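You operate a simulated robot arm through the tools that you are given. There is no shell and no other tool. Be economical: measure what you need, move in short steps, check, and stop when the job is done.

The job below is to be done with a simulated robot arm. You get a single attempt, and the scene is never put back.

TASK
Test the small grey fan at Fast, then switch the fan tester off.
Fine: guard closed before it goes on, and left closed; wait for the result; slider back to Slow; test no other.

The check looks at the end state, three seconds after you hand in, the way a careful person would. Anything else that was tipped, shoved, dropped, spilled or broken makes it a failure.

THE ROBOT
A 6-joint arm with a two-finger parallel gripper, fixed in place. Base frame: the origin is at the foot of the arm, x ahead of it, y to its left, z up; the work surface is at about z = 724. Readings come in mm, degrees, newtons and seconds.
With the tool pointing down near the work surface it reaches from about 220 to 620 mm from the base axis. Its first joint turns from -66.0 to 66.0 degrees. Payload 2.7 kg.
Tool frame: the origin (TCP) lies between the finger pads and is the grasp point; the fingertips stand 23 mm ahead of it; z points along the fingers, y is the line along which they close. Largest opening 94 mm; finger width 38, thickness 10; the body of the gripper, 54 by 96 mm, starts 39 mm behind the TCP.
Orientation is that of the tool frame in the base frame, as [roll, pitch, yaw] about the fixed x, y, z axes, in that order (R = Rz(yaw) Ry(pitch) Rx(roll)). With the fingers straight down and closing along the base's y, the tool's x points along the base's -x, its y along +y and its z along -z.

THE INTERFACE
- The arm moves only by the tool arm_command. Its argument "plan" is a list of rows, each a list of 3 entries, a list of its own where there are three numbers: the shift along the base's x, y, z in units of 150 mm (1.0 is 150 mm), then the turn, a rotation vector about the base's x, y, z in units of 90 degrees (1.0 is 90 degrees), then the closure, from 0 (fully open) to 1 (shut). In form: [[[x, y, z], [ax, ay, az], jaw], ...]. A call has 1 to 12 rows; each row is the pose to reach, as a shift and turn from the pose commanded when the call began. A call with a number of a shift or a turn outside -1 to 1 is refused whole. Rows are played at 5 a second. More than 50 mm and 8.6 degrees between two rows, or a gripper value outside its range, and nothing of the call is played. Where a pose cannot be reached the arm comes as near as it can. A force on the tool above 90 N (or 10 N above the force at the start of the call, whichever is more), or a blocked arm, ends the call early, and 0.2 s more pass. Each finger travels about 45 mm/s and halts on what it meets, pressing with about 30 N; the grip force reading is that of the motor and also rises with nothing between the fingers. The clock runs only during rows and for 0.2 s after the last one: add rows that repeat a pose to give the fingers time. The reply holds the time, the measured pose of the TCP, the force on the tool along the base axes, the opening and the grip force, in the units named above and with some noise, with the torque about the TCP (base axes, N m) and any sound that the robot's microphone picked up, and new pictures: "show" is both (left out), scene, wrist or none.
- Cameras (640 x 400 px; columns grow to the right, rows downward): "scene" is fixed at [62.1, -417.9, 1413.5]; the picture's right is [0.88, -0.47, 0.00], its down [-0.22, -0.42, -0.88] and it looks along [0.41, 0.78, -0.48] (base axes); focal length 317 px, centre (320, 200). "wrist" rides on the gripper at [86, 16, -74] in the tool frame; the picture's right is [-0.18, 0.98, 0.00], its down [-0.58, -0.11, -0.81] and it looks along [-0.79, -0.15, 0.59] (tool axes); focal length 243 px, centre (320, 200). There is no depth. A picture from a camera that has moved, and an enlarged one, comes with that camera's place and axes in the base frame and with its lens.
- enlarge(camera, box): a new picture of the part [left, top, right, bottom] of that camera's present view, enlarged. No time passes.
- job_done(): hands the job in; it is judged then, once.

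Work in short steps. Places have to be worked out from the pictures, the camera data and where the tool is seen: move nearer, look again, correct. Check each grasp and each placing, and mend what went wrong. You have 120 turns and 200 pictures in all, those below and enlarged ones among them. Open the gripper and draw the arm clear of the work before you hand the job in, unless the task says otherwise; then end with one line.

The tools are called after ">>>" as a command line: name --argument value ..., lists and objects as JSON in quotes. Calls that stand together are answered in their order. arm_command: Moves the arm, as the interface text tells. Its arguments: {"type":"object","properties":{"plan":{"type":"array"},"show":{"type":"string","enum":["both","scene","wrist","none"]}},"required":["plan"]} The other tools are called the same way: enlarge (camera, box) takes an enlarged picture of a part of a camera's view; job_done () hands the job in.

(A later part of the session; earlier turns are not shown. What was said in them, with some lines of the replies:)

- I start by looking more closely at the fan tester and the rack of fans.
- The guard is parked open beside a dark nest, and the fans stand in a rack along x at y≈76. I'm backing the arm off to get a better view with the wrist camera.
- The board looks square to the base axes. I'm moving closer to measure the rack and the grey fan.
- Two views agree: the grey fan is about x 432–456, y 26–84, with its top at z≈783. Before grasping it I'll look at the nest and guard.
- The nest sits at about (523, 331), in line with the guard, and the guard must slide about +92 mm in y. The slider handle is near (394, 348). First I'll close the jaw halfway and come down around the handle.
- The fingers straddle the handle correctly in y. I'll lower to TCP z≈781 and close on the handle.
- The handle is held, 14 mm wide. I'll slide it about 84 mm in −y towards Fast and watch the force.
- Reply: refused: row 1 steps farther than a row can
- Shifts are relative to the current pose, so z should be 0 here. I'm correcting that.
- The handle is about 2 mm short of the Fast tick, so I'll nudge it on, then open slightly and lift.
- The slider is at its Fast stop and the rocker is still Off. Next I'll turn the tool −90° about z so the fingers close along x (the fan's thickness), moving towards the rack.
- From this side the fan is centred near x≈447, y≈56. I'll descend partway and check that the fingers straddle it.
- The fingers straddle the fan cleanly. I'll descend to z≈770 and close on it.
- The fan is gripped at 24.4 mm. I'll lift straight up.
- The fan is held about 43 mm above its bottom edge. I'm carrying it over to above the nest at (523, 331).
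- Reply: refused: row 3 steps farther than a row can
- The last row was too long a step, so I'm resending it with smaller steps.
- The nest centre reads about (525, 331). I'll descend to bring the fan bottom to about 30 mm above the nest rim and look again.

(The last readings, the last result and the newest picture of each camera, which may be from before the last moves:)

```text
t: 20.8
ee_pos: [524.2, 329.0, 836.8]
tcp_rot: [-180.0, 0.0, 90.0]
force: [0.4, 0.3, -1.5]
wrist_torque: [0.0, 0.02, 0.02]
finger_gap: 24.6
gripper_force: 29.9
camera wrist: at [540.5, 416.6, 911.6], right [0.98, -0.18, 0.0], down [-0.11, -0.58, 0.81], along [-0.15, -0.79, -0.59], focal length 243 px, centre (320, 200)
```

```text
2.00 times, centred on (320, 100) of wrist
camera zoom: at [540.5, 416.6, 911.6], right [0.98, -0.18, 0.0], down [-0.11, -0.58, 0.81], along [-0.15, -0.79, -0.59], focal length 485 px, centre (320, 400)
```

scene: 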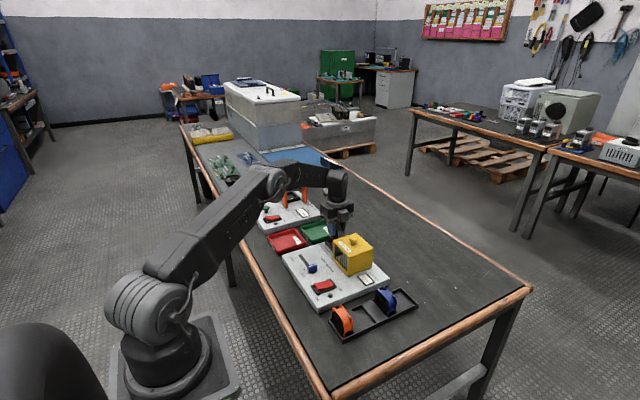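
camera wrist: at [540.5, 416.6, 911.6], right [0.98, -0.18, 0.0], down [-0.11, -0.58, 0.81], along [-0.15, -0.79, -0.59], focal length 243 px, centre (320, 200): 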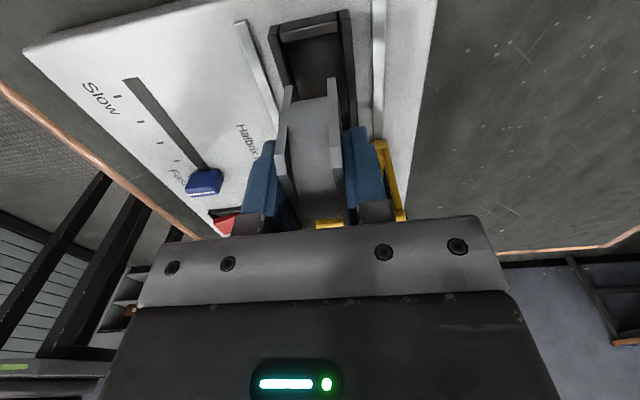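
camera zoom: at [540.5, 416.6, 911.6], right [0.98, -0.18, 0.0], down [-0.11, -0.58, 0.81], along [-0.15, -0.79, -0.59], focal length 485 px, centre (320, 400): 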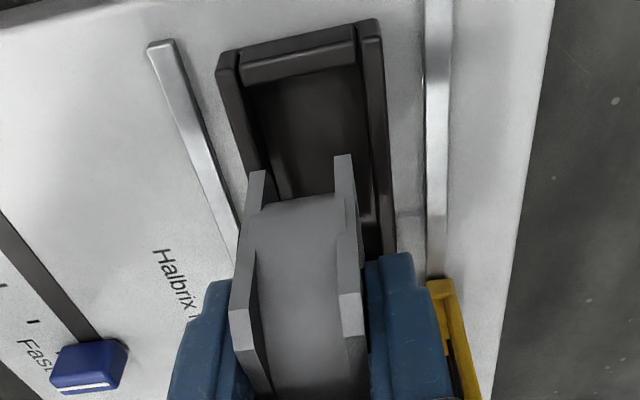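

Fan and nest are aligned in y, with a correction of about +1.5 mm needed in x. I'll lower further until the fan just enters the nest and check the force.

>>> arm_command --plan '[[[0.01, 0.01, -0.1], [0, 0, 0], 0.9], [[0.01, 0.01, -0.2], [0, 0, 0], 0.9], [[0.01, 0.01, -0.24], [0, 0, 0], 0.9], [[0.01, 0.01, -0.24], [0, 0, 0], 0.9]]' --show "wrist"

>>> enlarge --camera "wrist" --box '[200, 0, 440, 200]'

>>> enlarge --camera "scene" --box '[300, 200, 380, 270]'

```text
t: 21.8
ee_pos: [525.8, 331.8, 801.1]
tcp_rot: [-180.0, 0.0, 90.0]
force: [-0.2, 0.2, -0.9]
wrist_torque: [-0.02, -0.01, -0.02]
finger_gap: 24.7
gripper_force: 30.5
camera wrist: at [542.2, 418.6, 875.2], right [0.98, -0.18, 0.0], down [-0.11, -0.58, 0.81], along [-0.15, -0.79, -0.59], focal length 243 px, centre (320, 200)
```

wrist: 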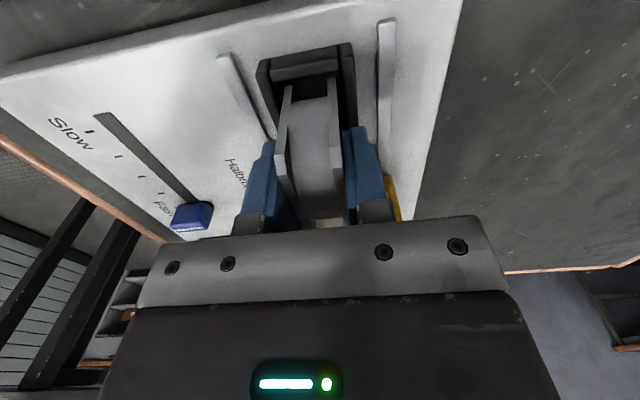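

```text
2.00 times, centred on (320, 100) of wrist
camera zoom: at [542.2, 418.6, 875.2], right [0.98, -0.18, 0.0], down [-0.11, -0.58, 0.81], along [-0.15, -0.79, -0.59], focal length 485 px, centre (320, 400)
```

zoom: 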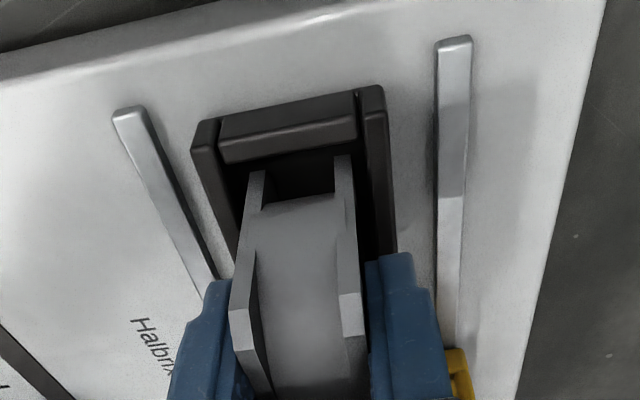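

```text
5.71 times, centred on (340, 235) of scene
camera zoom: at [62.2, -417.9, 1413.5], right [0.88, -0.47, 0.0], down [-0.22, -0.42, -0.88], along [0.41, 0.78, -0.48], focal length 1810 px, centre (206, 0)
```

zoom: 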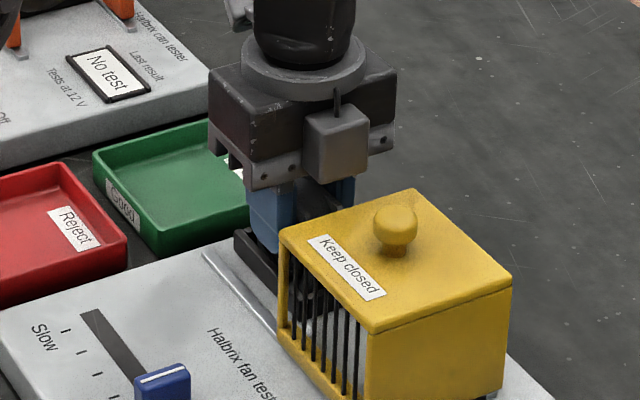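

Close, but the fan is about 1.5 mm too far in +x and 2 mm in +y. I'll correct that and lower in small steps.

>>> arm_command --plan '[[[-0.01, -0.013, 0], [0, 0, 0], 0.9], [[-0.01, -0.013, -0.02], [0, 0, 0], 0.9], [[-0.01, -0.013, -0.04], [0, 0, 0], 0.9], [[-0.01, -0.013, -0.05], [0, 0, 0], 0.9], [[-0.01, -0.013, -0.05], [0, 0, 0], 0.9]]' --show "wrist"

>>> enlarge --camera "wrist" --box '[200, 0, 440, 200]'

```text
t: 23.0
ee_pos: [523.5, 330.0, 796.8]
tcp_rot: [179.7, -0.3, 90.1]
force: [-1.3, 4.1, 20.7]
wrist_torque: [0.09, 0.14, 0.0]
finger_gap: 24.9
gripper_force: 30.2
camera wrist: at [540.8, 417.2, 870.8], right [0.98, -0.18, 0.01], down [-0.11, -0.58, 0.8], along [-0.14, -0.79, -0.6], focal length 243 px, centre (320, 200)
```

wrist: 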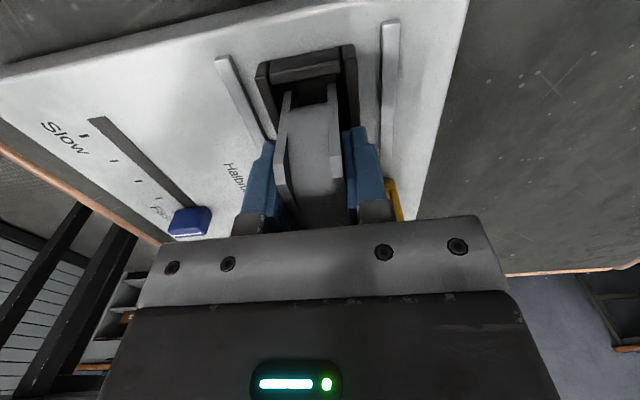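

```text
2.00 times, centred on (320, 100) of wrist
camera zoom: at [540.8, 417.2, 870.8], right [0.98, -0.18, 0.01], down [-0.11, -0.58, 0.8], along [-0.14, -0.79, -0.6], focal length 485 px, centre (320, 400)
```

zoom: 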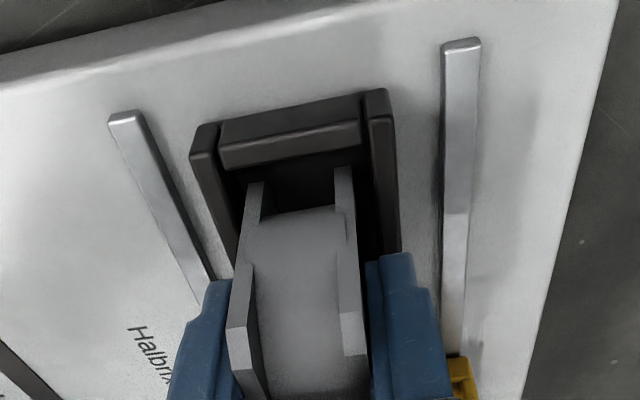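

Contact of 21 N at TCP z≈797, with little torque. I'll zoom in to see whether the fan sits inside the nest or on its rim.

>>> enlarge --camera "wrist" --box '[280, 30, 380, 110]'

>>> enlarge --camera "scene" --box '[325, 225, 365, 260]'

```text
5.00 times, centred on (330, 70) of wrist
camera zoom: at [540.8, 417.2, 870.8], right [0.98, -0.18, 0.01], down [-0.11, -0.58, 0.8], along [-0.14, -0.79, -0.6], focal length 1213 px, centre (270, 850)
```

zoom: 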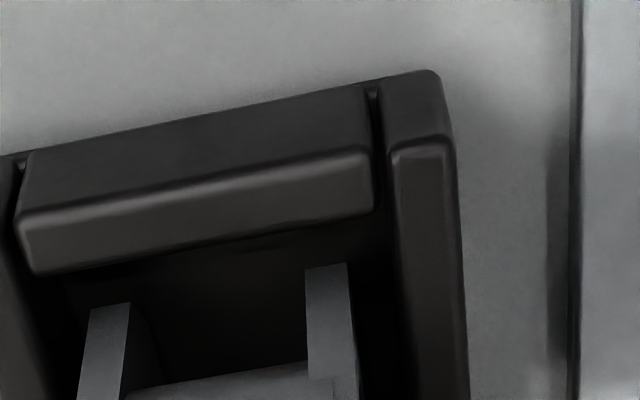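

```text
11.43 times, centred on (345, 242) of scene
camera zoom: at [61.8, -418.1, 1413.5], right [0.88, -0.47, 0.0], down [-0.22, -0.42, -0.88], along [0.41, 0.78, -0.48], focal length 3620 px, centre (34, -286)
```

zoom: 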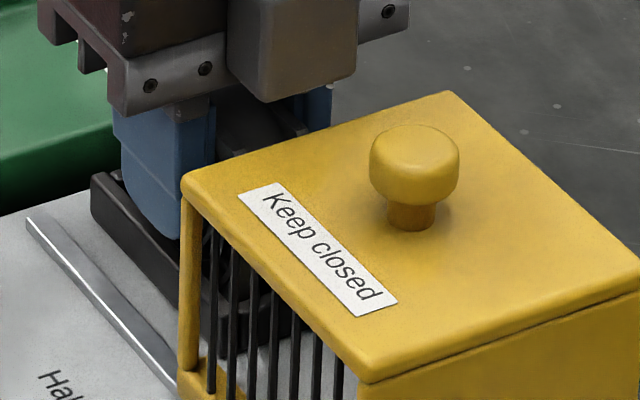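

The flanges are inside the walls with even gaps and clear dark floor around them, so the fan is standing on the nest floor. I'll relieve the preload, open, and lift away.

>>> arm_command --plan '[[[0, 0, 0.013], [0, 0, 0], 0.9], [[0, 0, 0.013], [0, 0, 0], 0.7], [[0, 0, 0.013], [0, 0, 0], 0.5], [[0, 0, 0.013], [0, 0, 0], 0.5]]' --show "wrist"

>>> arm_command --plan '[[[0, 0, 0.1], [0, 0, 0], 0.5], [[0, 0, 0.3], [0, 0, 0], 0.5], [[0, 0, 0.55], [0, 0, 0], 0.5], [[0, 0, 0.85], [0, 0, 0], 0.5], [[0, 0, 0.85], [0, 0, 0], 0.5]]' --show "both"

>>> enlarge --camera "wrist" --box '[220, 0, 440, 160]'

>>> enlarge --camera "scene" --box '[310, 205, 390, 275]'

```text
t: 24.0
ee_pos: [523.7, 329.8, 796.3]
tcp_rot: [180.0, 0.0, 90.0]
force: [-0.4, 0.1, -0.8]
wrist_torque: [0.01, 0.02, 0.0]
finger_gap: 47.1
gripper_force: 0.0
camera wrist: at [540.2, 416.4, 869.3], right [0.98, -0.18, 0.0], down [-0.11, -0.58, 0.81], along [-0.15, -0.79, -0.59], focal length 243 px, centre (320, 200)
```

wrist: 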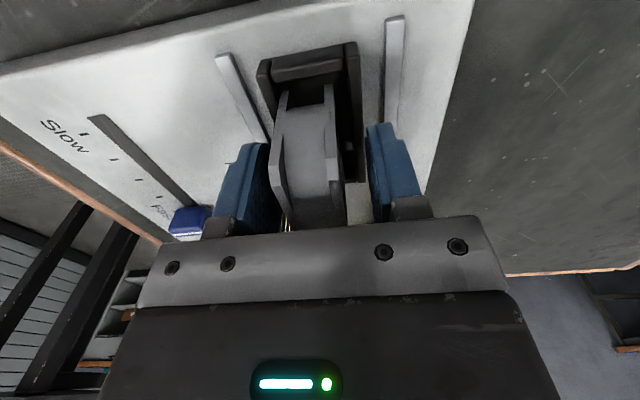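

```text
t: 25.2
ee_pos: [522.9, 328.7, 923.3]
tcp_rot: [-180.0, 0.0, 90.0]
force: [0.5, 0.2, 0.8]
wrist_torque: [0.01, 0.0, 0.01]
finger_gap: 46.9
gripper_force: 0.0
camera wrist: at [539.6, 415.8, 997.5], right [0.98, -0.18, 0.0], down [-0.11, -0.58, 0.81], along [-0.15, -0.79, -0.59], focal length 243 px, centre (320, 200)
```

scene: 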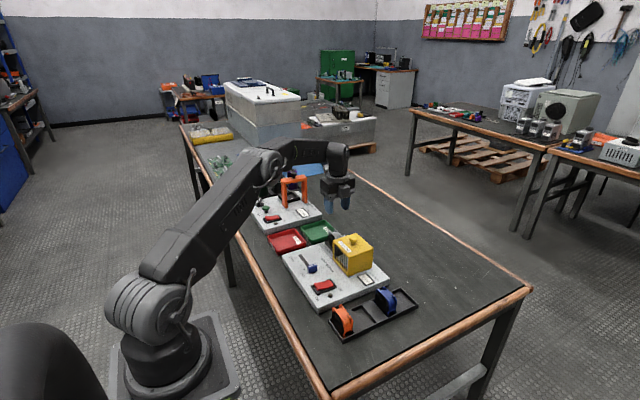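
wrist: 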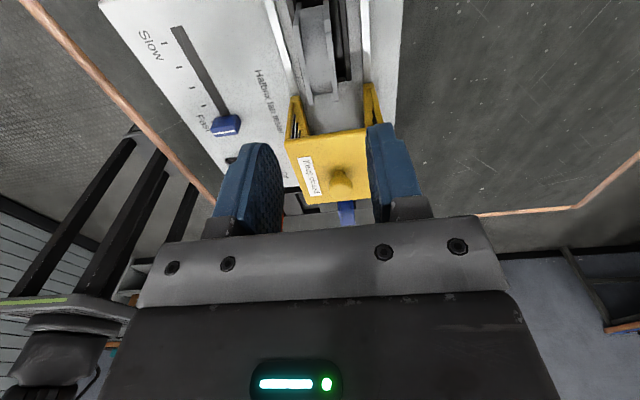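

```text
2.50 times, centred on (330, 80) of wrist
camera zoom: at [539.6, 415.8, 997.5], right [0.98, -0.18, 0.0], down [-0.11, -0.58, 0.81], along [-0.15, -0.79, -0.59], focal length 606 px, centre (295, 500)
```

zoom: 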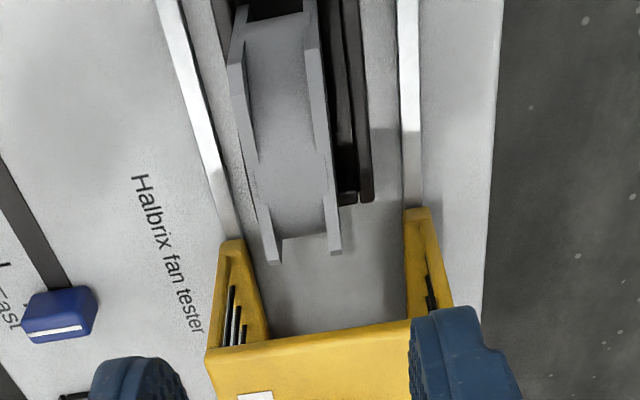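

```text
5.71 times, centred on (350, 240) of scene
camera zoom: at [62.1, -418.0, 1413.5], right [0.88, -0.47, 0.0], down [-0.22, -0.42, -0.88], along [0.41, 0.78, -0.48], focal length 1810 px, centre (149, -29)
```

zoom: 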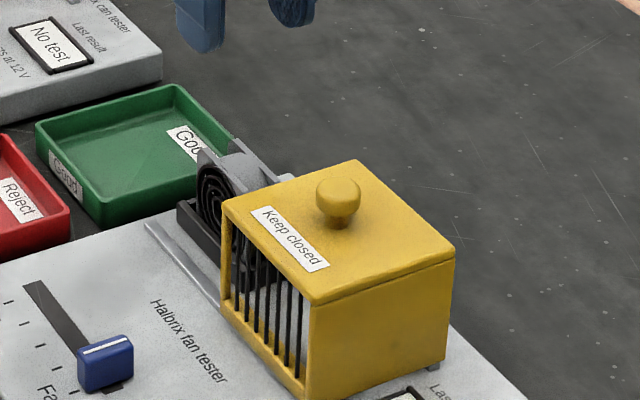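

The fan stands upright in the nest, and a projection check of its edge matches a vertical one. Next I'll close the fingers and go round to the guard's −y face, to push it over the nest.

>>> arm_command --plan '[[[0, -0.25, 0], [0, 0, 0], 0.8], [[0, -0.5, 0], [0, 0, 0], 1.0], [[0, -0.75, 0], [0, 0, 0], 1.0], [[0, -1.0, 0], [0, 0, 0], 1.0]]' --show "none"

>>> arm_command --plan '[[[0, -0.22, 0], [0, 0, 0], 1.0], [[0, -0.22, -0.3], [0, 0, 0], 1.0], [[0, -0.22, -0.6], [0, 0, 0], 1.0], [[0, -0.22, -0.74], [0, 0, 0], 1.0], [[0, -0.22, -0.74], [0, 0, 0], 1.0]]' --show "both"

>>> enlarge --camera "scene" --box '[300, 195, 410, 305]'

```text
t: 26.2
ee_pos: [523.2, 178.4, 922.5]
tcp_rot: [-180.0, 0.0, 90.2]
force: [0.4, -0.2, -0.2]
wrist_torque: [0.01, 0.05, 0.03]
finger_gap: 0.0
gripper_force: 29.7
```

```text
t: 27.4
ee_pos: [524.2, 146.3, 812.2]
tcp_rot: [179.9, 0.0, 90.0]
force: [-0.1, -0.2, 0.1]
wrist_torque: [0.0, 0.0, 0.01]
finger_gap: 0.1
gripper_force: 30.3
camera wrist: at [540.3, 233.8, 886.5], right [0.98, -0.18, 0.0], down [-0.11, -0.58, 0.81], along [-0.15, -0.79, -0.59], focal length 243 px, centre (320, 200)
```

scene: 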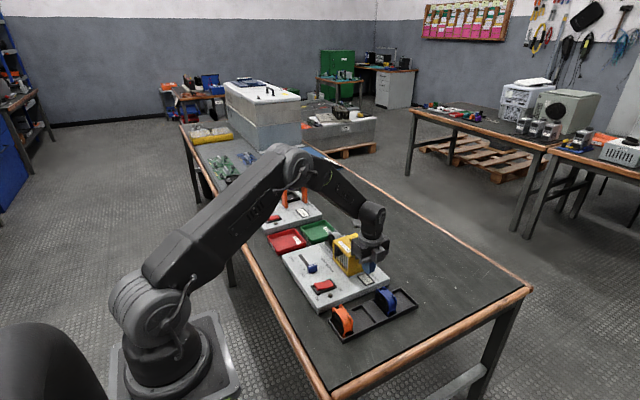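
wrist: 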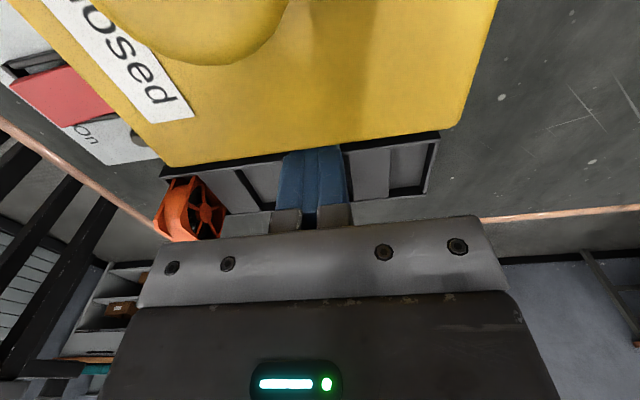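

```text
3.64 times, centred on (355, 250) of scene
camera zoom: at [62.1, -418.0, 1413.5], right [0.88, -0.47, 0.0], down [-0.22, -0.42, -0.88], along [0.41, 0.78, -0.48], focal length 1152 px, centre (193, 18)
```

zoom: 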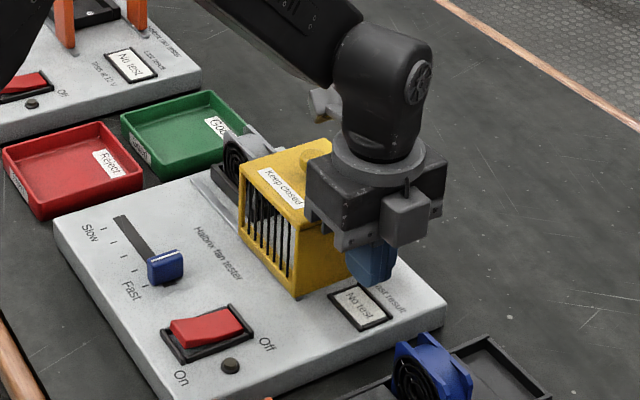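

The fingers are behind the guard with the knob clear of the gripper. I'll push slowly in +y, about 90 mm of tool travel to begin with.

>>> arm_command --plan '[[[0, 0.06, 0], [0, 0, 0], 1.0], [[0, 0.12, 0], [0, 0, 0], 1.0], [[0, 0.17, 0], [0, 0, 0], 1.0], [[0, 0.22, 0], [0, 0, 0], 1.0], [[0, 0.27, 0], [0, 0, 0], 1.0], [[0, 0.32, 0], [0, 0, 0], 1.0], [[0, 0.37, 0], [0, 0, 0], 1.0], [[0, 0.42, 0], [0, 0, 0], 1.0], [[0, 0.47, 0], [0, 0, 0], 1.0], [[0, 0.52, 0], [0, 0, 0], 1.0], [[0, 0.57, 0], [0, 0, 0], 1.0], [[0, 0.6, 0], [0, 0, 0], 1.0]]' --show "both"

>>> enlarge --camera "scene" --box '[300, 195, 410, 305]'

```text
t: 30.0
ee_pos: [523.2, 237.9, 812.2]
tcp_rot: [180.0, 0.1, 90.0]
force: [0.2, -0.4, -0.2]
wrist_torque: [0.03, -0.04, -0.04]
finger_gap: 0.3
gripper_force: 30.1
camera wrist: at [540.3, 323.9, 886.5], right [0.98, -0.18, 0.0], down [-0.11, -0.58, 0.81], along [-0.15, -0.79, -0.59], focal length 243 px, centre (320, 200)
```

scene: 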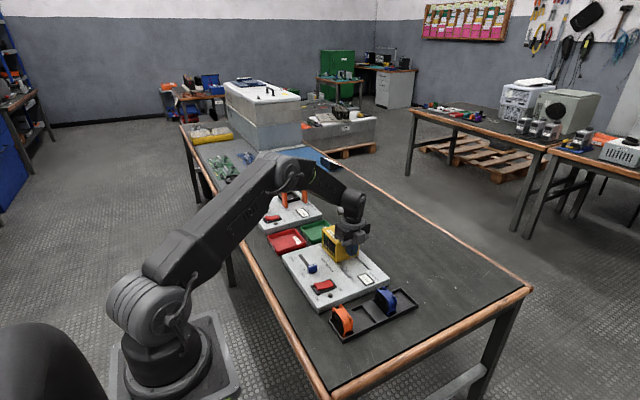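
wrist: 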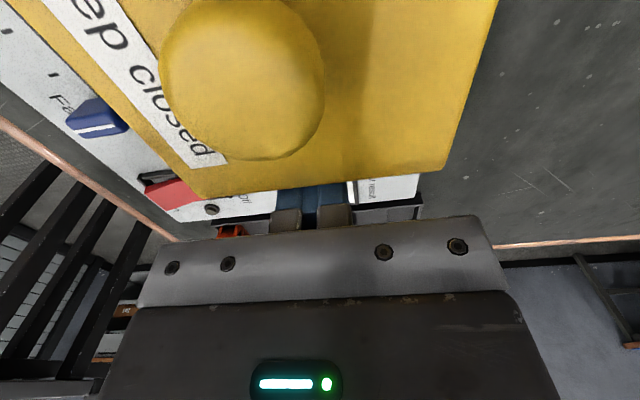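

```text
3.64 times, centred on (355, 250) of scene
camera zoom: at [62.1, -418.0, 1413.5], right [0.88, -0.47, 0.0], down [-0.22, -0.42, -0.88], along [0.41, 0.78, -0.48], focal length 1152 px, centre (193, 18)
```

zoom: 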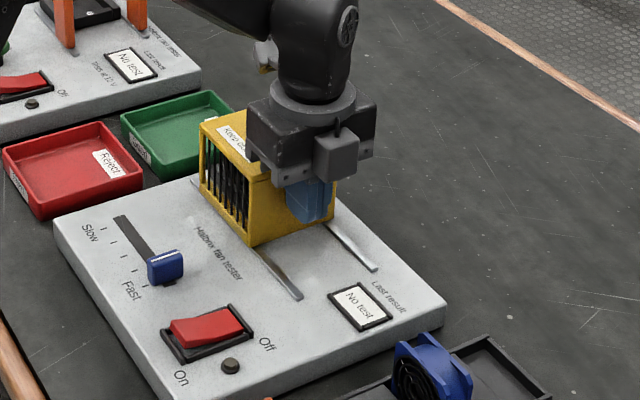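

The guard slides freely. I'll keep going in small steps until the end stop shows in the force.

>>> arm_command --plan '[[[0, 0.03, 0], [0, 0, 0], 1.0], [[0, 0.06, 0], [0, 0, 0], 1.0], [[0, 0.09, 0], [0, 0, 0], 1.0], [[0, 0.1, 0], [0, 0, 0], 1.0], [[0, 0.1, 0], [0, 0, 0], 1.0]]' --show "wrist"

>>> enlarge --camera "scene" --box '[300, 195, 410, 305]'

```text
t: 31.2
ee_pos: [523.7, 251.1, 813.0]
tcp_rot: [180.0, -0.1, 90.0]
force: [0.9, -1.2, -1.7]
wrist_torque: [0.01, -0.01, 0.02]
finger_gap: 0.0
gripper_force: 30.1
camera wrist: at [540.2, 338.6, 886.0], right [0.98, -0.18, 0.0], down [-0.11, -0.58, 0.81], along [-0.15, -0.79, -0.59], focal length 243 px, centre (320, 200)
```

wrist: 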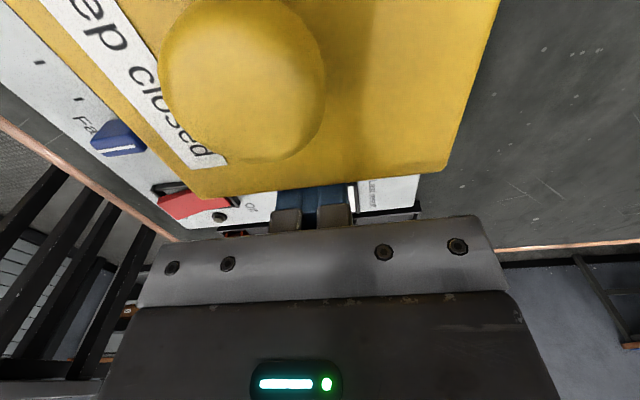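

```text
3.64 times, centred on (355, 250) of scene
camera zoom: at [62.2, -418.0, 1413.5], right [0.88, -0.47, 0.0], down [-0.22, -0.42, -0.88], along [0.41, 0.78, -0.48], focal length 1152 px, centre (193, 18)
```

zoom: 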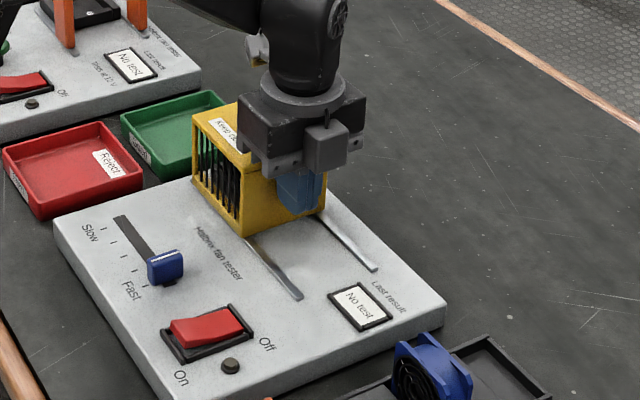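

>>> arm_command --plan '[[[0, 0.02, 0], [0, 0, 0], 1.0], [[0, 0.04, 0], [0, 0, 0], 1.0], [[0, 0.06, 0], [0, 0, 0], 1.0], [[0, 0.06, 0], [0, 0, 0], 1.0]]' --show "none"

>>> enlarge --camera "scene" --box '[300, 195, 410, 305]'

```text
t: 32.2
ee_pos: [523.5, 261.6, 812.7]
tcp_rot: [179.9, 0.0, 90.0]
force: [0.6, -1.0, 0.5]
wrist_torque: [-0.02, -0.04, 0.01]
finger_gap: 0.0
gripper_force: 29.6
```

```text
3.64 times, centred on (355, 250) of scene
camera zoom: at [62.1, -418.0, 1413.5], right [0.88, -0.47, 0.0], down [-0.22, -0.42, -0.88], along [0.41, 0.78, -0.48], focal length 1152 px, centre (193, 18)
```

zoom: 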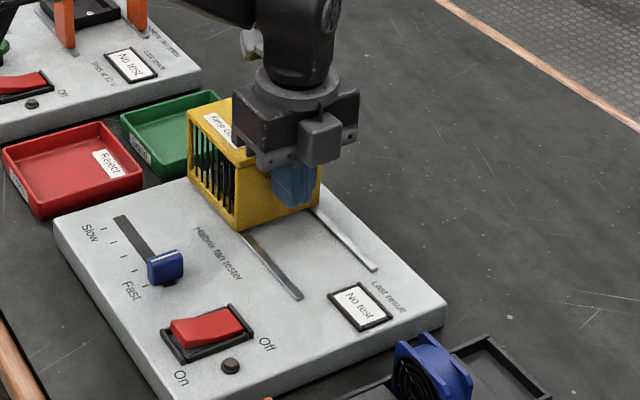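

Still no stop. I'll continue a few more millimetres in fine steps.

>>> arm_command --plan '[[[0, 0.01, 0], [0, 0, 0], 1.0], [[0, 0.02, 0], [0, 0, 0], 1.0], [[0, 0.03, 0], [0, 0, 0], 1.0], [[0, 0.03, 0], [0, 0, 0], 1.0]]' --show "none"

>>> enlarge --camera "scene" --box '[310, 205, 380, 275]'

```text
t: 33.2
ee_pos: [523.9, 261.5, 811.9]
tcp_rot: [-179.9, 0.1, 90.0]
force: [-4.2, -24.0, 9.7]
wrist_torque: [0.61, -0.01, 0.24]
finger_gap: 0.0
gripper_force: 30.1
```

```text
5.71 times, centred on (345, 240) of scene
camera zoom: at [61.8, -418.6, 1413.3], right [0.88, -0.47, 0.0], down [-0.22, -0.42, -0.88], along [0.41, 0.78, -0.48], focal length 1810 px, centre (177, -29)
```

zoom: 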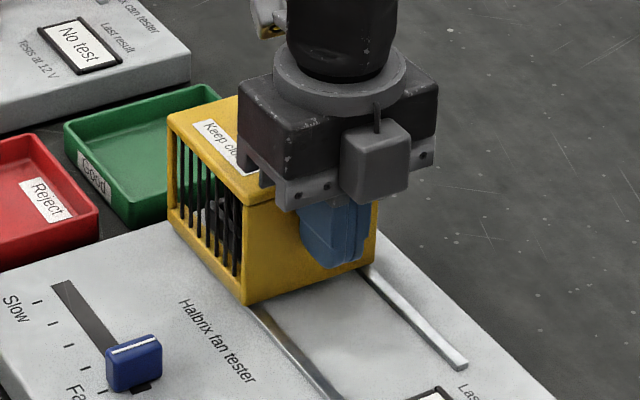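

The end stop showed at 24 N, after the expected travel of about 92 mm, so the guard is closed over the fan. I'll back off and go above the On end of the rocker at about (380, 187).

>>> arm_command --plan '[[[0, -0.1, 0], [0, 0, 0], 1.0], [[0, -0.2, 0.02], [0, 0, 0], 1.0], [[0, -0.2, 0.3], [0, 0, 0], 1.0], [[-0.25, -0.3, 0.5], [0, 0, 0], 1.0], [[-0.5, -0.4, 0.5], [0, 0, 0], 1.0], [[-0.75, -0.48, 0.5], [0, 0, 0], 1.0], [[-0.953, -0.52, 0.4], [0, 0, 0], 1.0], [[-0.953, -0.52, 0.15], [0, 0, 0], 1.0], [[-0.953, -0.52, 0.15], [0, 0, 0], 1.0]]' --show "both"

>>> enlarge --camera "scene" --box '[290, 210, 400, 310]'

>>> enlarge --camera "wrist" --box '[220, 0, 440, 240]'

```text
refused: row 4 steps farther than a row can; nothing moved
```

```text
4.00 times, centred on (345, 260) of scene
camera zoom: at [61.8, -418.6, 1413.3], right [0.88, -0.47, 0.0], down [-0.22, -0.42, -0.88], along [0.41, 0.78, -0.48], focal length 1267 px, centre (220, -40)
```

zoom: 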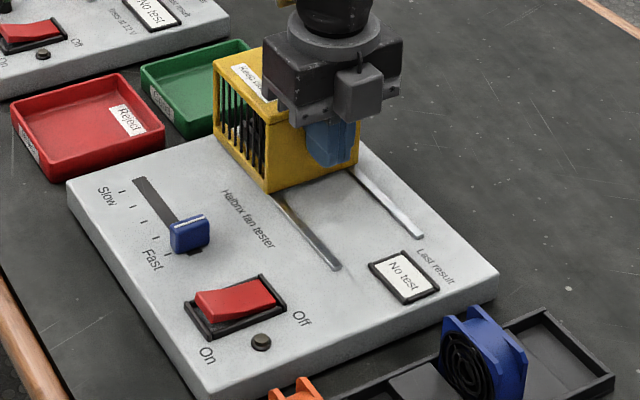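

```text
1.67 times, centred on (330, 120) of wrist
camera zoom: at [540.8, 349.5, 886.2], right [0.98, -0.18, 0.0], down [-0.11, -0.58, 0.81], along [-0.15, -0.79, -0.59], focal length 404 px, centre (303, 333)
```

zoom: 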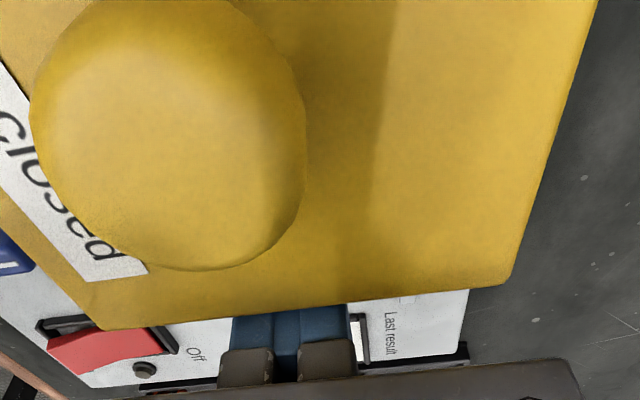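

One step was too long; I'm resending with smaller ones.

>>> arm_command --plan '[[[0, -0.1, 0], [0, 0, 0], 1.0], [[0, -0.2, 0.02], [0, 0, 0], 1.0], [[0, -0.2, 0.3], [0, 0, 0], 1.0], [[-0.2, -0.28, 0.5], [0, 0, 0], 1.0], [[-0.4, -0.36, 0.5], [0, 0, 0], 1.0], [[-0.6, -0.42, 0.5], [0, 0, 0], 1.0], [[-0.8, -0.48, 0.5], [0, 0, 0], 1.0], [[-0.953, -0.52, 0.4], [0, 0, 0], 1.0], [[-0.953, -0.52, 0.15], [0, 0, 0], 1.0], [[-0.953, -0.52, 0.15], [0, 0, 0], 1.0]]' --show "both"

>>> enlarge --camera "scene" --box '[290, 210, 400, 310]'

>>> enlarge --camera "wrist" --box '[220, 0, 440, 240]'

```text
t: 35.4
ee_pos: [380.0, 188.1, 834.9]
tcp_rot: [179.9, 0.0, 90.0]
force: [-0.5, 0.2, 0.4]
wrist_torque: [0.0, 0.02, -0.04]
finger_gap: 0.2
gripper_force: 30.1
camera wrist: at [397.2, 274.8, 908.9], right [0.98, -0.18, 0.0], down [-0.11, -0.58, 0.81], along [-0.15, -0.79, -0.59], focal length 243 px, centre (320, 200)
```

scene: 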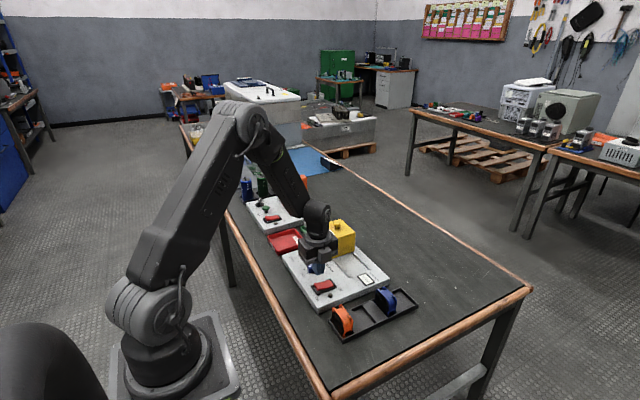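
wrist: 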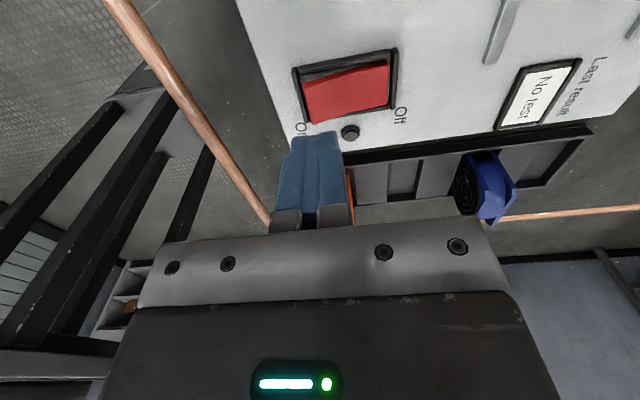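

```text
4.00 times, centred on (345, 260) of scene
camera zoom: at [62.1, -418.0, 1413.5], right [0.88, -0.47, 0.0], down [-0.22, -0.42, -0.88], along [0.41, 0.78, -0.48], focal length 1267 px, centre (220, -40)
```

zoom: 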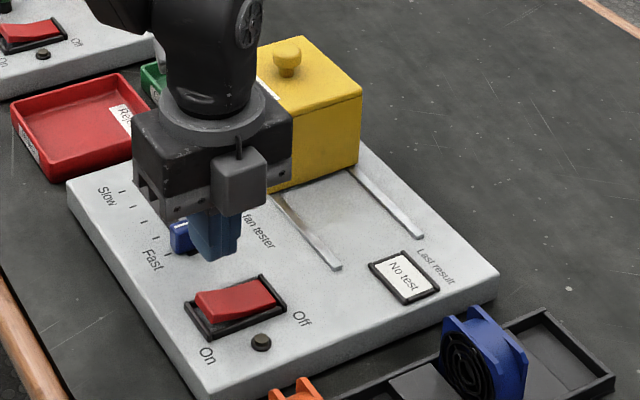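

```text
1.67 times, centred on (330, 120) of wrist
camera zoom: at [397.2, 274.8, 908.9], right [0.98, -0.18, 0.0], down [-0.11, -0.58, 0.81], along [-0.15, -0.79, -0.59], focal length 404 px, centre (303, 333)
```

zoom: 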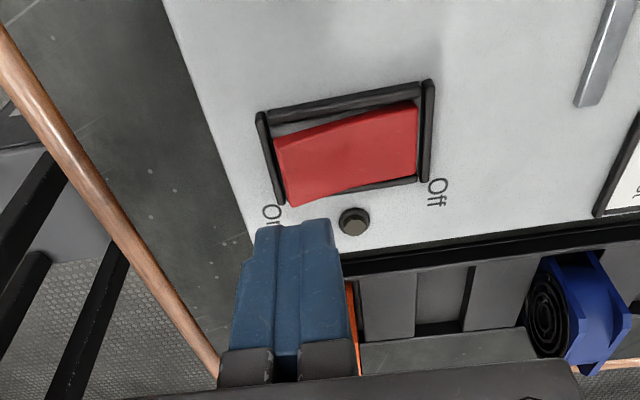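

The rocker spans x 373–424, y 176–204. I'll aim at (383, 190) and descend in small steps until it clicks over.

>>> arm_command --plan '[[[0.02, 0.013, -0.13], [0, 0, 0], 1.0], [[0.02, 0.013, -0.26], [0, 0, 0], 1.0], [[0.02, 0.013, -0.29], [0, 0, 0], 1.0], [[0.02, 0.013, -0.32], [0, 0, 0], 1.0], [[0.02, 0.013, -0.34], [0, 0, 0], 1.0]]' --show "wrist"

>>> enlarge --camera "scene" --box '[290, 210, 400, 310]'

```text
t: 36.6
ee_pos: [383.5, 188.2, 784.0]
tcp_rot: [179.9, 0.0, 89.9]
force: [-13.0, -2.0, 21.8]
wrist_torque: [-0.11, 0.1, -0.06]
finger_gap: 0.1
gripper_force: 30.0
heard: click
camera wrist: at [400.0, 276.0, 858.6], right [0.98, -0.18, 0.0], down [-0.11, -0.58, 0.81], along [-0.15, -0.79, -0.59], focal length 243 px, centre (320, 200)
```

wrist: 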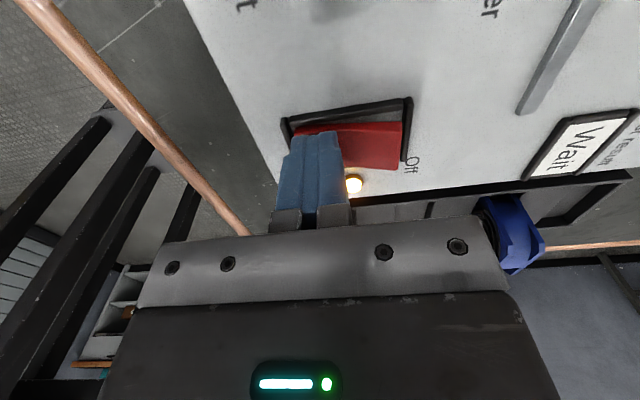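

```text
4.00 times, centred on (345, 260) of scene
camera zoom: at [61.6, -418.1, 1413.5], right [0.88, -0.47, 0.0], down [-0.22, -0.42, -0.88], along [0.41, 0.78, -0.48], focal length 1267 px, centre (220, -40)
```

zoom: 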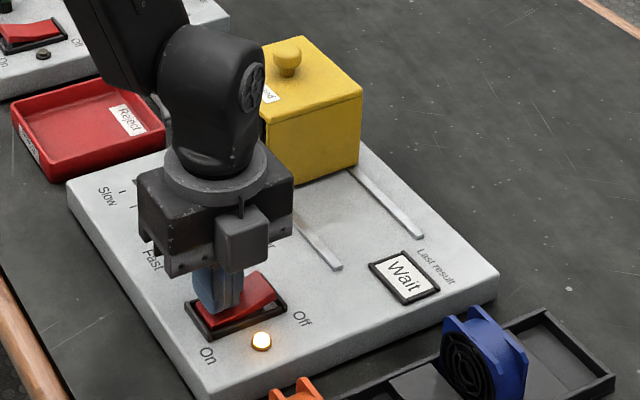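

The switch clicked, the lamp is lit and the display says "Wait". I'll lift off, move over the Off end while waiting, and watch the display.

>>> arm_command --plan '[[[0, 0, 0.1], [0, 0, 0], 1.0], [[0, 0, 0.3], [0, 0, 0], 1.0], [[0.1, 0.01, 0.3], [0, 0, 0], 1.0], [[0.19, 0.01, 0.3], [0, 0, 0], 1.0], [[0.19, 0.01, 0.3], [0, 0, 0], 1.0], [[0.19, 0.01, 0.3], [0, 0, 0], 1.0], [[0.19, 0.01, 0.3], [0, 0, 0], 1.0], [[0.19, 0.01, 0.3], [0, 0, 0], 1.0], [[0.19, 0.01, 0.3], [0, 0, 0], 1.0], [[0.19, 0.01, 0.3], [0, 0, 0], 1.0], [[0.19, 0.01, 0.3], [0, 0, 0], 1.0], [[0.19, 0.01, 0.3], [0, 0, 0], 1.0]]' --show "wrist"

>>> enlarge --camera "scene" --box '[290, 210, 400, 310]'

```text
t: 39.2
ee_pos: [413.3, 189.8, 829.4]
tcp_rot: [-180.0, -0.1, 90.0]
force: [0.5, -0.4, 0.1]
wrist_torque: [-0.01, 0.02, -0.01]
finger_gap: 0.0
gripper_force: 29.9
camera wrist: at [428.9, 277.5, 902.9], right [0.98, -0.18, 0.0], down [-0.11, -0.58, 0.81], along [-0.15, -0.79, -0.59], focal length 243 px, centre (320, 200)
```

wrist: 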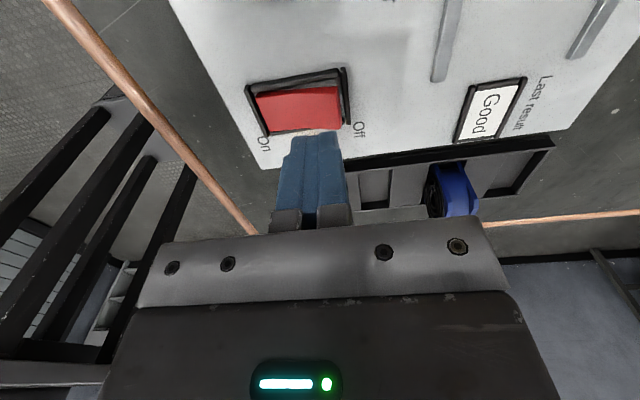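

```text
4.00 times, centred on (345, 260) of scene
camera zoom: at [62.1, -417.9, 1413.5], right [0.88, -0.47, 0.0], down [-0.22, -0.42, -0.88], along [0.41, 0.78, -0.48], focal length 1267 px, centre (220, -40)
```

zoom: 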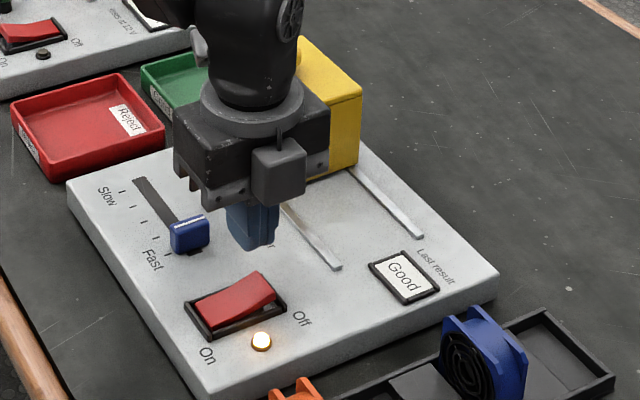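

The result is "Good". Next I'll press the Off end.

>>> arm_command --plan '[[[0, 0, -0.13], [0, 0, 0], 1.0], [[0, 0, -0.22], [0, 0, 0], 1.0], [[0, 0, -0.25], [0, 0, 0], 1.0], [[0, 0, -0.28], [0, 0, 0], 1.0], [[0, 0, -0.3], [0, 0, 0], 1.0]]' --show "none"

>>> enlarge --camera "scene" --box '[290, 210, 400, 310]'

```text
t: 40.4
ee_pos: [413.2, 189.4, 784.4]
tcp_rot: [179.8, 0.0, 90.2]
force: [1.8, -3.4, 12.0]
wrist_torque: [-0.15, 0.09, 0.04]
finger_gap: 0.1
gripper_force: 30.3
heard: click
```

```text
4.00 times, centred on (345, 260) of scene
camera zoom: at [62.0, -418.1, 1413.4], right [0.88, -0.47, 0.0], down [-0.22, -0.42, -0.88], along [0.41, 0.78, -0.48], focal length 1267 px, centre (220, -40)
```

zoom: 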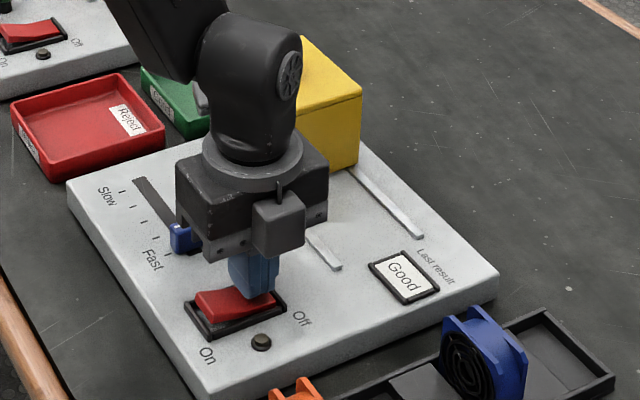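

Off clicked, the lamp is out and "Good" is kept. I'll lift and rotate back +90° towards the slider.

>>> arm_command --plan '[[[0, 0, 0.2], [0, 0, 0], 1.0], [[0, 0, 0.5], [0, 0, 0.08], 1.0], [[0, 0, 0.75], [0, 0, 0.17], 1.0], [[-0.02, 0.06, 0.75], [0, 0, 0.26], 0.9], [[-0.04, 0.12, 0.75], [0, 0, 0.35], 0.8], [[-0.06, 0.18, 0.75], [0, 0, 0.44], 0.7], [[-0.08, 0.24, 0.75], [0, 0, 0.53], 0.6], [[-0.1, 0.3, 0.75], [0, 0, 0.62], 0.5], [[-0.12, 0.36, 0.75], [0, 0, 0.71], 0.5], [[-0.13, 0.42, 0.75], [0, 0, 0.8], 0.5], [[-0.13, 0.48, 0.75], [0, 0, 0.89], 0.5], [[-0.13, 0.48, 0.75], [0, 0, 0.98], 0.5]]' --show "none"

>>> arm_command --plan '[[[0, 0, -0.15], [0, 0, 0.02], 0.5], [[0, 0, -0.3], [0, 0, 0.02], 0.5], [[0, 0, -0.3], [0, 0, 0.02], 0.5]]' --show "both"

>>> enlarge --camera "scene" --box '[290, 200, 400, 310]'

```text
t: 43.0
ee_pos: [394.1, 261.5, 895.1]
tcp_rot: [-180.0, 0.0, 178.5]
force: [-0.3, -0.2, -0.2]
wrist_torque: [0.0, 0.01, -0.04]
finger_gap: 47.1
gripper_force: 0.2
```

```text
t: 43.8
ee_pos: [392.9, 262.6, 851.0]
tcp_rot: [-180.0, 0.0, -179.9]
force: [-0.4, -0.7, -0.3]
wrist_torque: [-0.04, -0.01, 0.0]
finger_gap: 46.8
gripper_force: 0.2
camera wrist: at [307.4, 279.3, 925.3], right [0.18, 0.98, 0.0], down [0.58, -0.11, 0.81], along [0.79, -0.15, -0.59], focal length 243 px, centre (320, 200)
```

scene: 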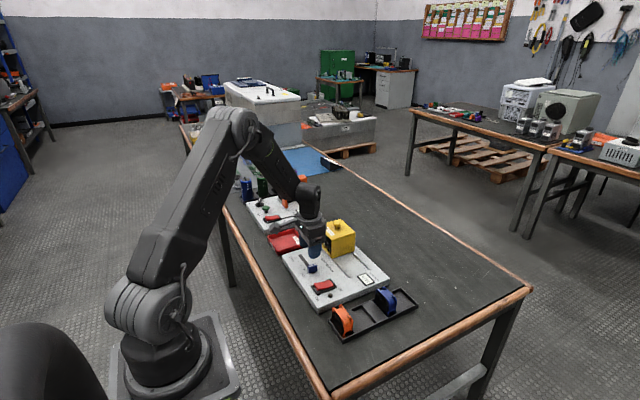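
wrist: 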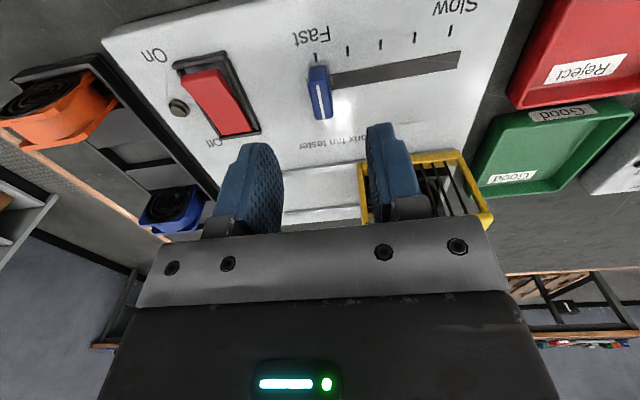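

```text
3.64 times, centred on (345, 255) of scene
camera zoom: at [62.1, -417.9, 1413.5], right [0.88, -0.47, 0.0], down [-0.22, -0.42, -0.88], along [0.41, 0.78, -0.48], focal length 1152 px, centre (229, 0)
```

zoom: 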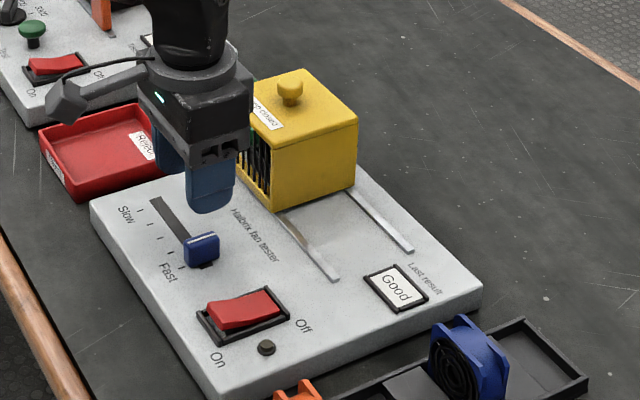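

The handle is centred between the fingers. I'll descend and grip it as before.

>>> arm_command --plan '[[[0, 0, -0.2], [0, 0, 0], 0.5], [[0, 0, -0.4], [0, 0, 0], 0.5], [[0, 0, -0.467], [0, 0, 0], 0.5], [[0, 0, -0.467], [0, 0, 0], 0.7], [[0, 0, -0.467], [0, 0, 0], 0.85], [[0, 0, -0.467], [0, 0, 0], 0.9]]' --show "none"

>>> arm_command --plan '[[[0, 0.1, 0], [0, 0, 0], 0.9], [[0, 0.2, 0], [0, 0, 0], 0.9], [[0, 0.3, 0], [0, 0, 0], 0.9], [[0, 0.4, 0], [0, 0, 0], 0.9], [[0, 0.5, 0], [0, 0, 0], 0.9], [[0, 0.56, 0], [0, 0, 0], 0.9], [[0, 0.575, 0], [0, 0, 0], 0.9], [[0, 0.575, 0], [0, 0, 0], 0.9]]' --show "wrist"

```text
t: 45.2
ee_pos: [393.9, 262.3, 780.1]
tcp_rot: [-180.0, -0.1, -179.9]
force: [1.2, 0.5, -1.5]
wrist_torque: [-0.04, -0.08, -0.11]
finger_gap: 13.8
gripper_force: 39.1
```

```text
t: 47.0
ee_pos: [392.0, 347.9, 779.1]
tcp_rot: [-179.9, 0.0, -180.0]
force: [1.3, -11.5, -0.5]
wrist_torque: [-0.14, -1.38, -0.2]
finger_gap: 13.8
gripper_force: 45.0
camera wrist: at [306.7, 365.0, 854.9], right [0.18, 0.98, 0.0], down [0.58, -0.11, 0.81], along [0.79, -0.15, -0.59], focal length 243 px, centre (320, 200)
```

wrist: 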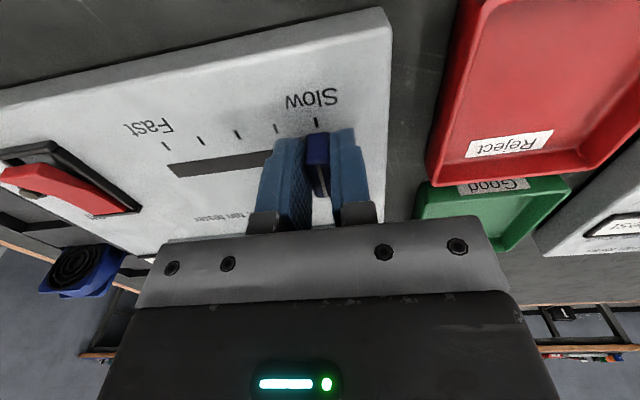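

The slider is back against the Slow stop. I'll release, lift, and draw the arm clear.

>>> arm_command --plan '[[[0, -0.005, 0], [0, 0, 0], 0.5], [[0, -0.005, 0], [0, 0, 0], 0.5], [[0, -0.005, 0.2], [0, 0, 0], 0.5], [[0, 0, 0.5], [0, 0, 0], 0.3], [[0, 0, 0.8], [0, 0, 0], 0], [[-0.2, -0.1, 1.0], [0, 0, 0], 0], [[-0.3, -0.3, 1.0], [0, 0, 0], 0], [[-0.4, -0.5, 1.0], [0, 0, 0], 0], [[-0.4, -0.5, 1.0], [0, 0, 0], 0]]' --show "both"

>>> enlarge --camera "scene" --box '[270, 200, 420, 350]'

>>> enlarge --camera "wrist" --box '[200, 0, 560, 200]'

```text
t: 49.0
ee_pos: [333.1, 273.7, 932.2]
tcp_rot: [179.9, 0.1, -179.9]
force: [1.0, -0.7, -0.3]
wrist_torque: [-0.01, 0.02, -0.02]
finger_gap: 93.8
gripper_force: 0.1
camera wrist: at [246.3, 290.0, 1005.4], right [0.18, 0.98, 0.0], down [0.58, -0.11, 0.81], along [0.79, -0.15, -0.59], focal length 243 px, centre (320, 200)
```

scene: 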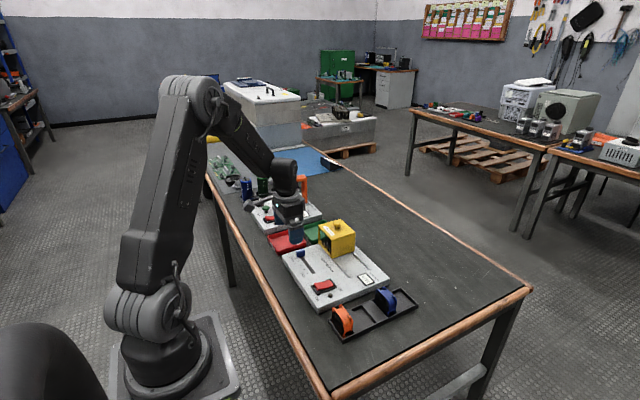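
wrist: 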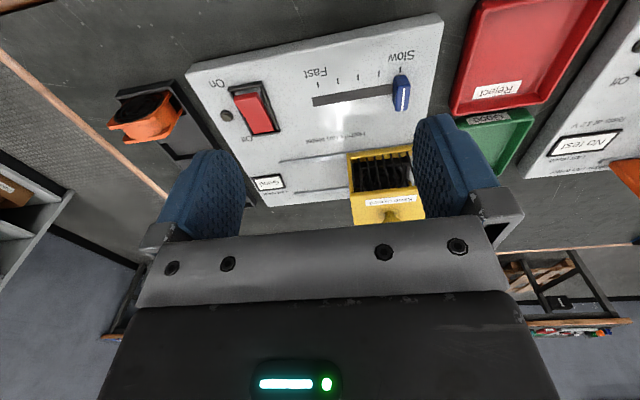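

```text
2.67 times, centred on (345, 275) of scene
camera zoom: at [62.1, -418.0, 1413.5], right [0.88, -0.47, 0.0], down [-0.22, -0.42, -0.88], along [0.41, 0.78, -0.48], focal length 845 px, centre (253, 0)
```

zoom: 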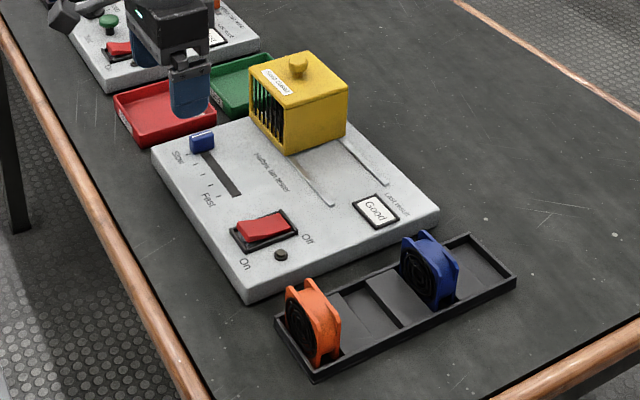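

```text
1.78 times, centred on (380, 100) of wrist
camera zoom: at [246.3, 290.0, 1005.4], right [0.18, 0.98, 0.0], down [0.58, -0.11, 0.81], along [0.79, -0.15, -0.59], focal length 431 px, centre (213, 378)
```

zoom: 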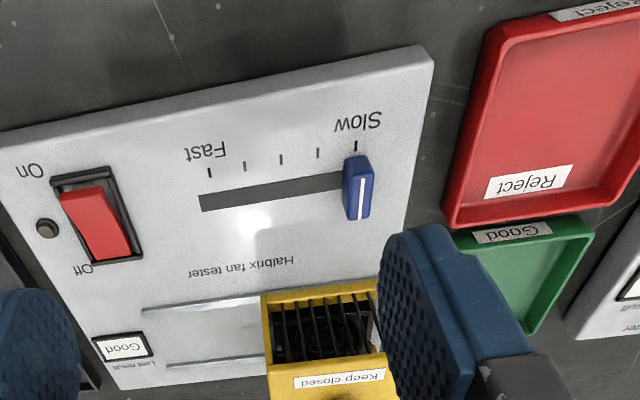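

Everything is as asked: the tester is off with its lamp out, the slider is at Slow, the guard is closed over the fan and the display reads "Good". The gripper is open and clear, so I'm handing in.

>>> job_done

```text
The job is handed in.
```

The small grey fan tested "Good" at Fast; the tester is now off, the slider is back at Slow, the guard is closed with the fan still inside, and no other fan was tested.
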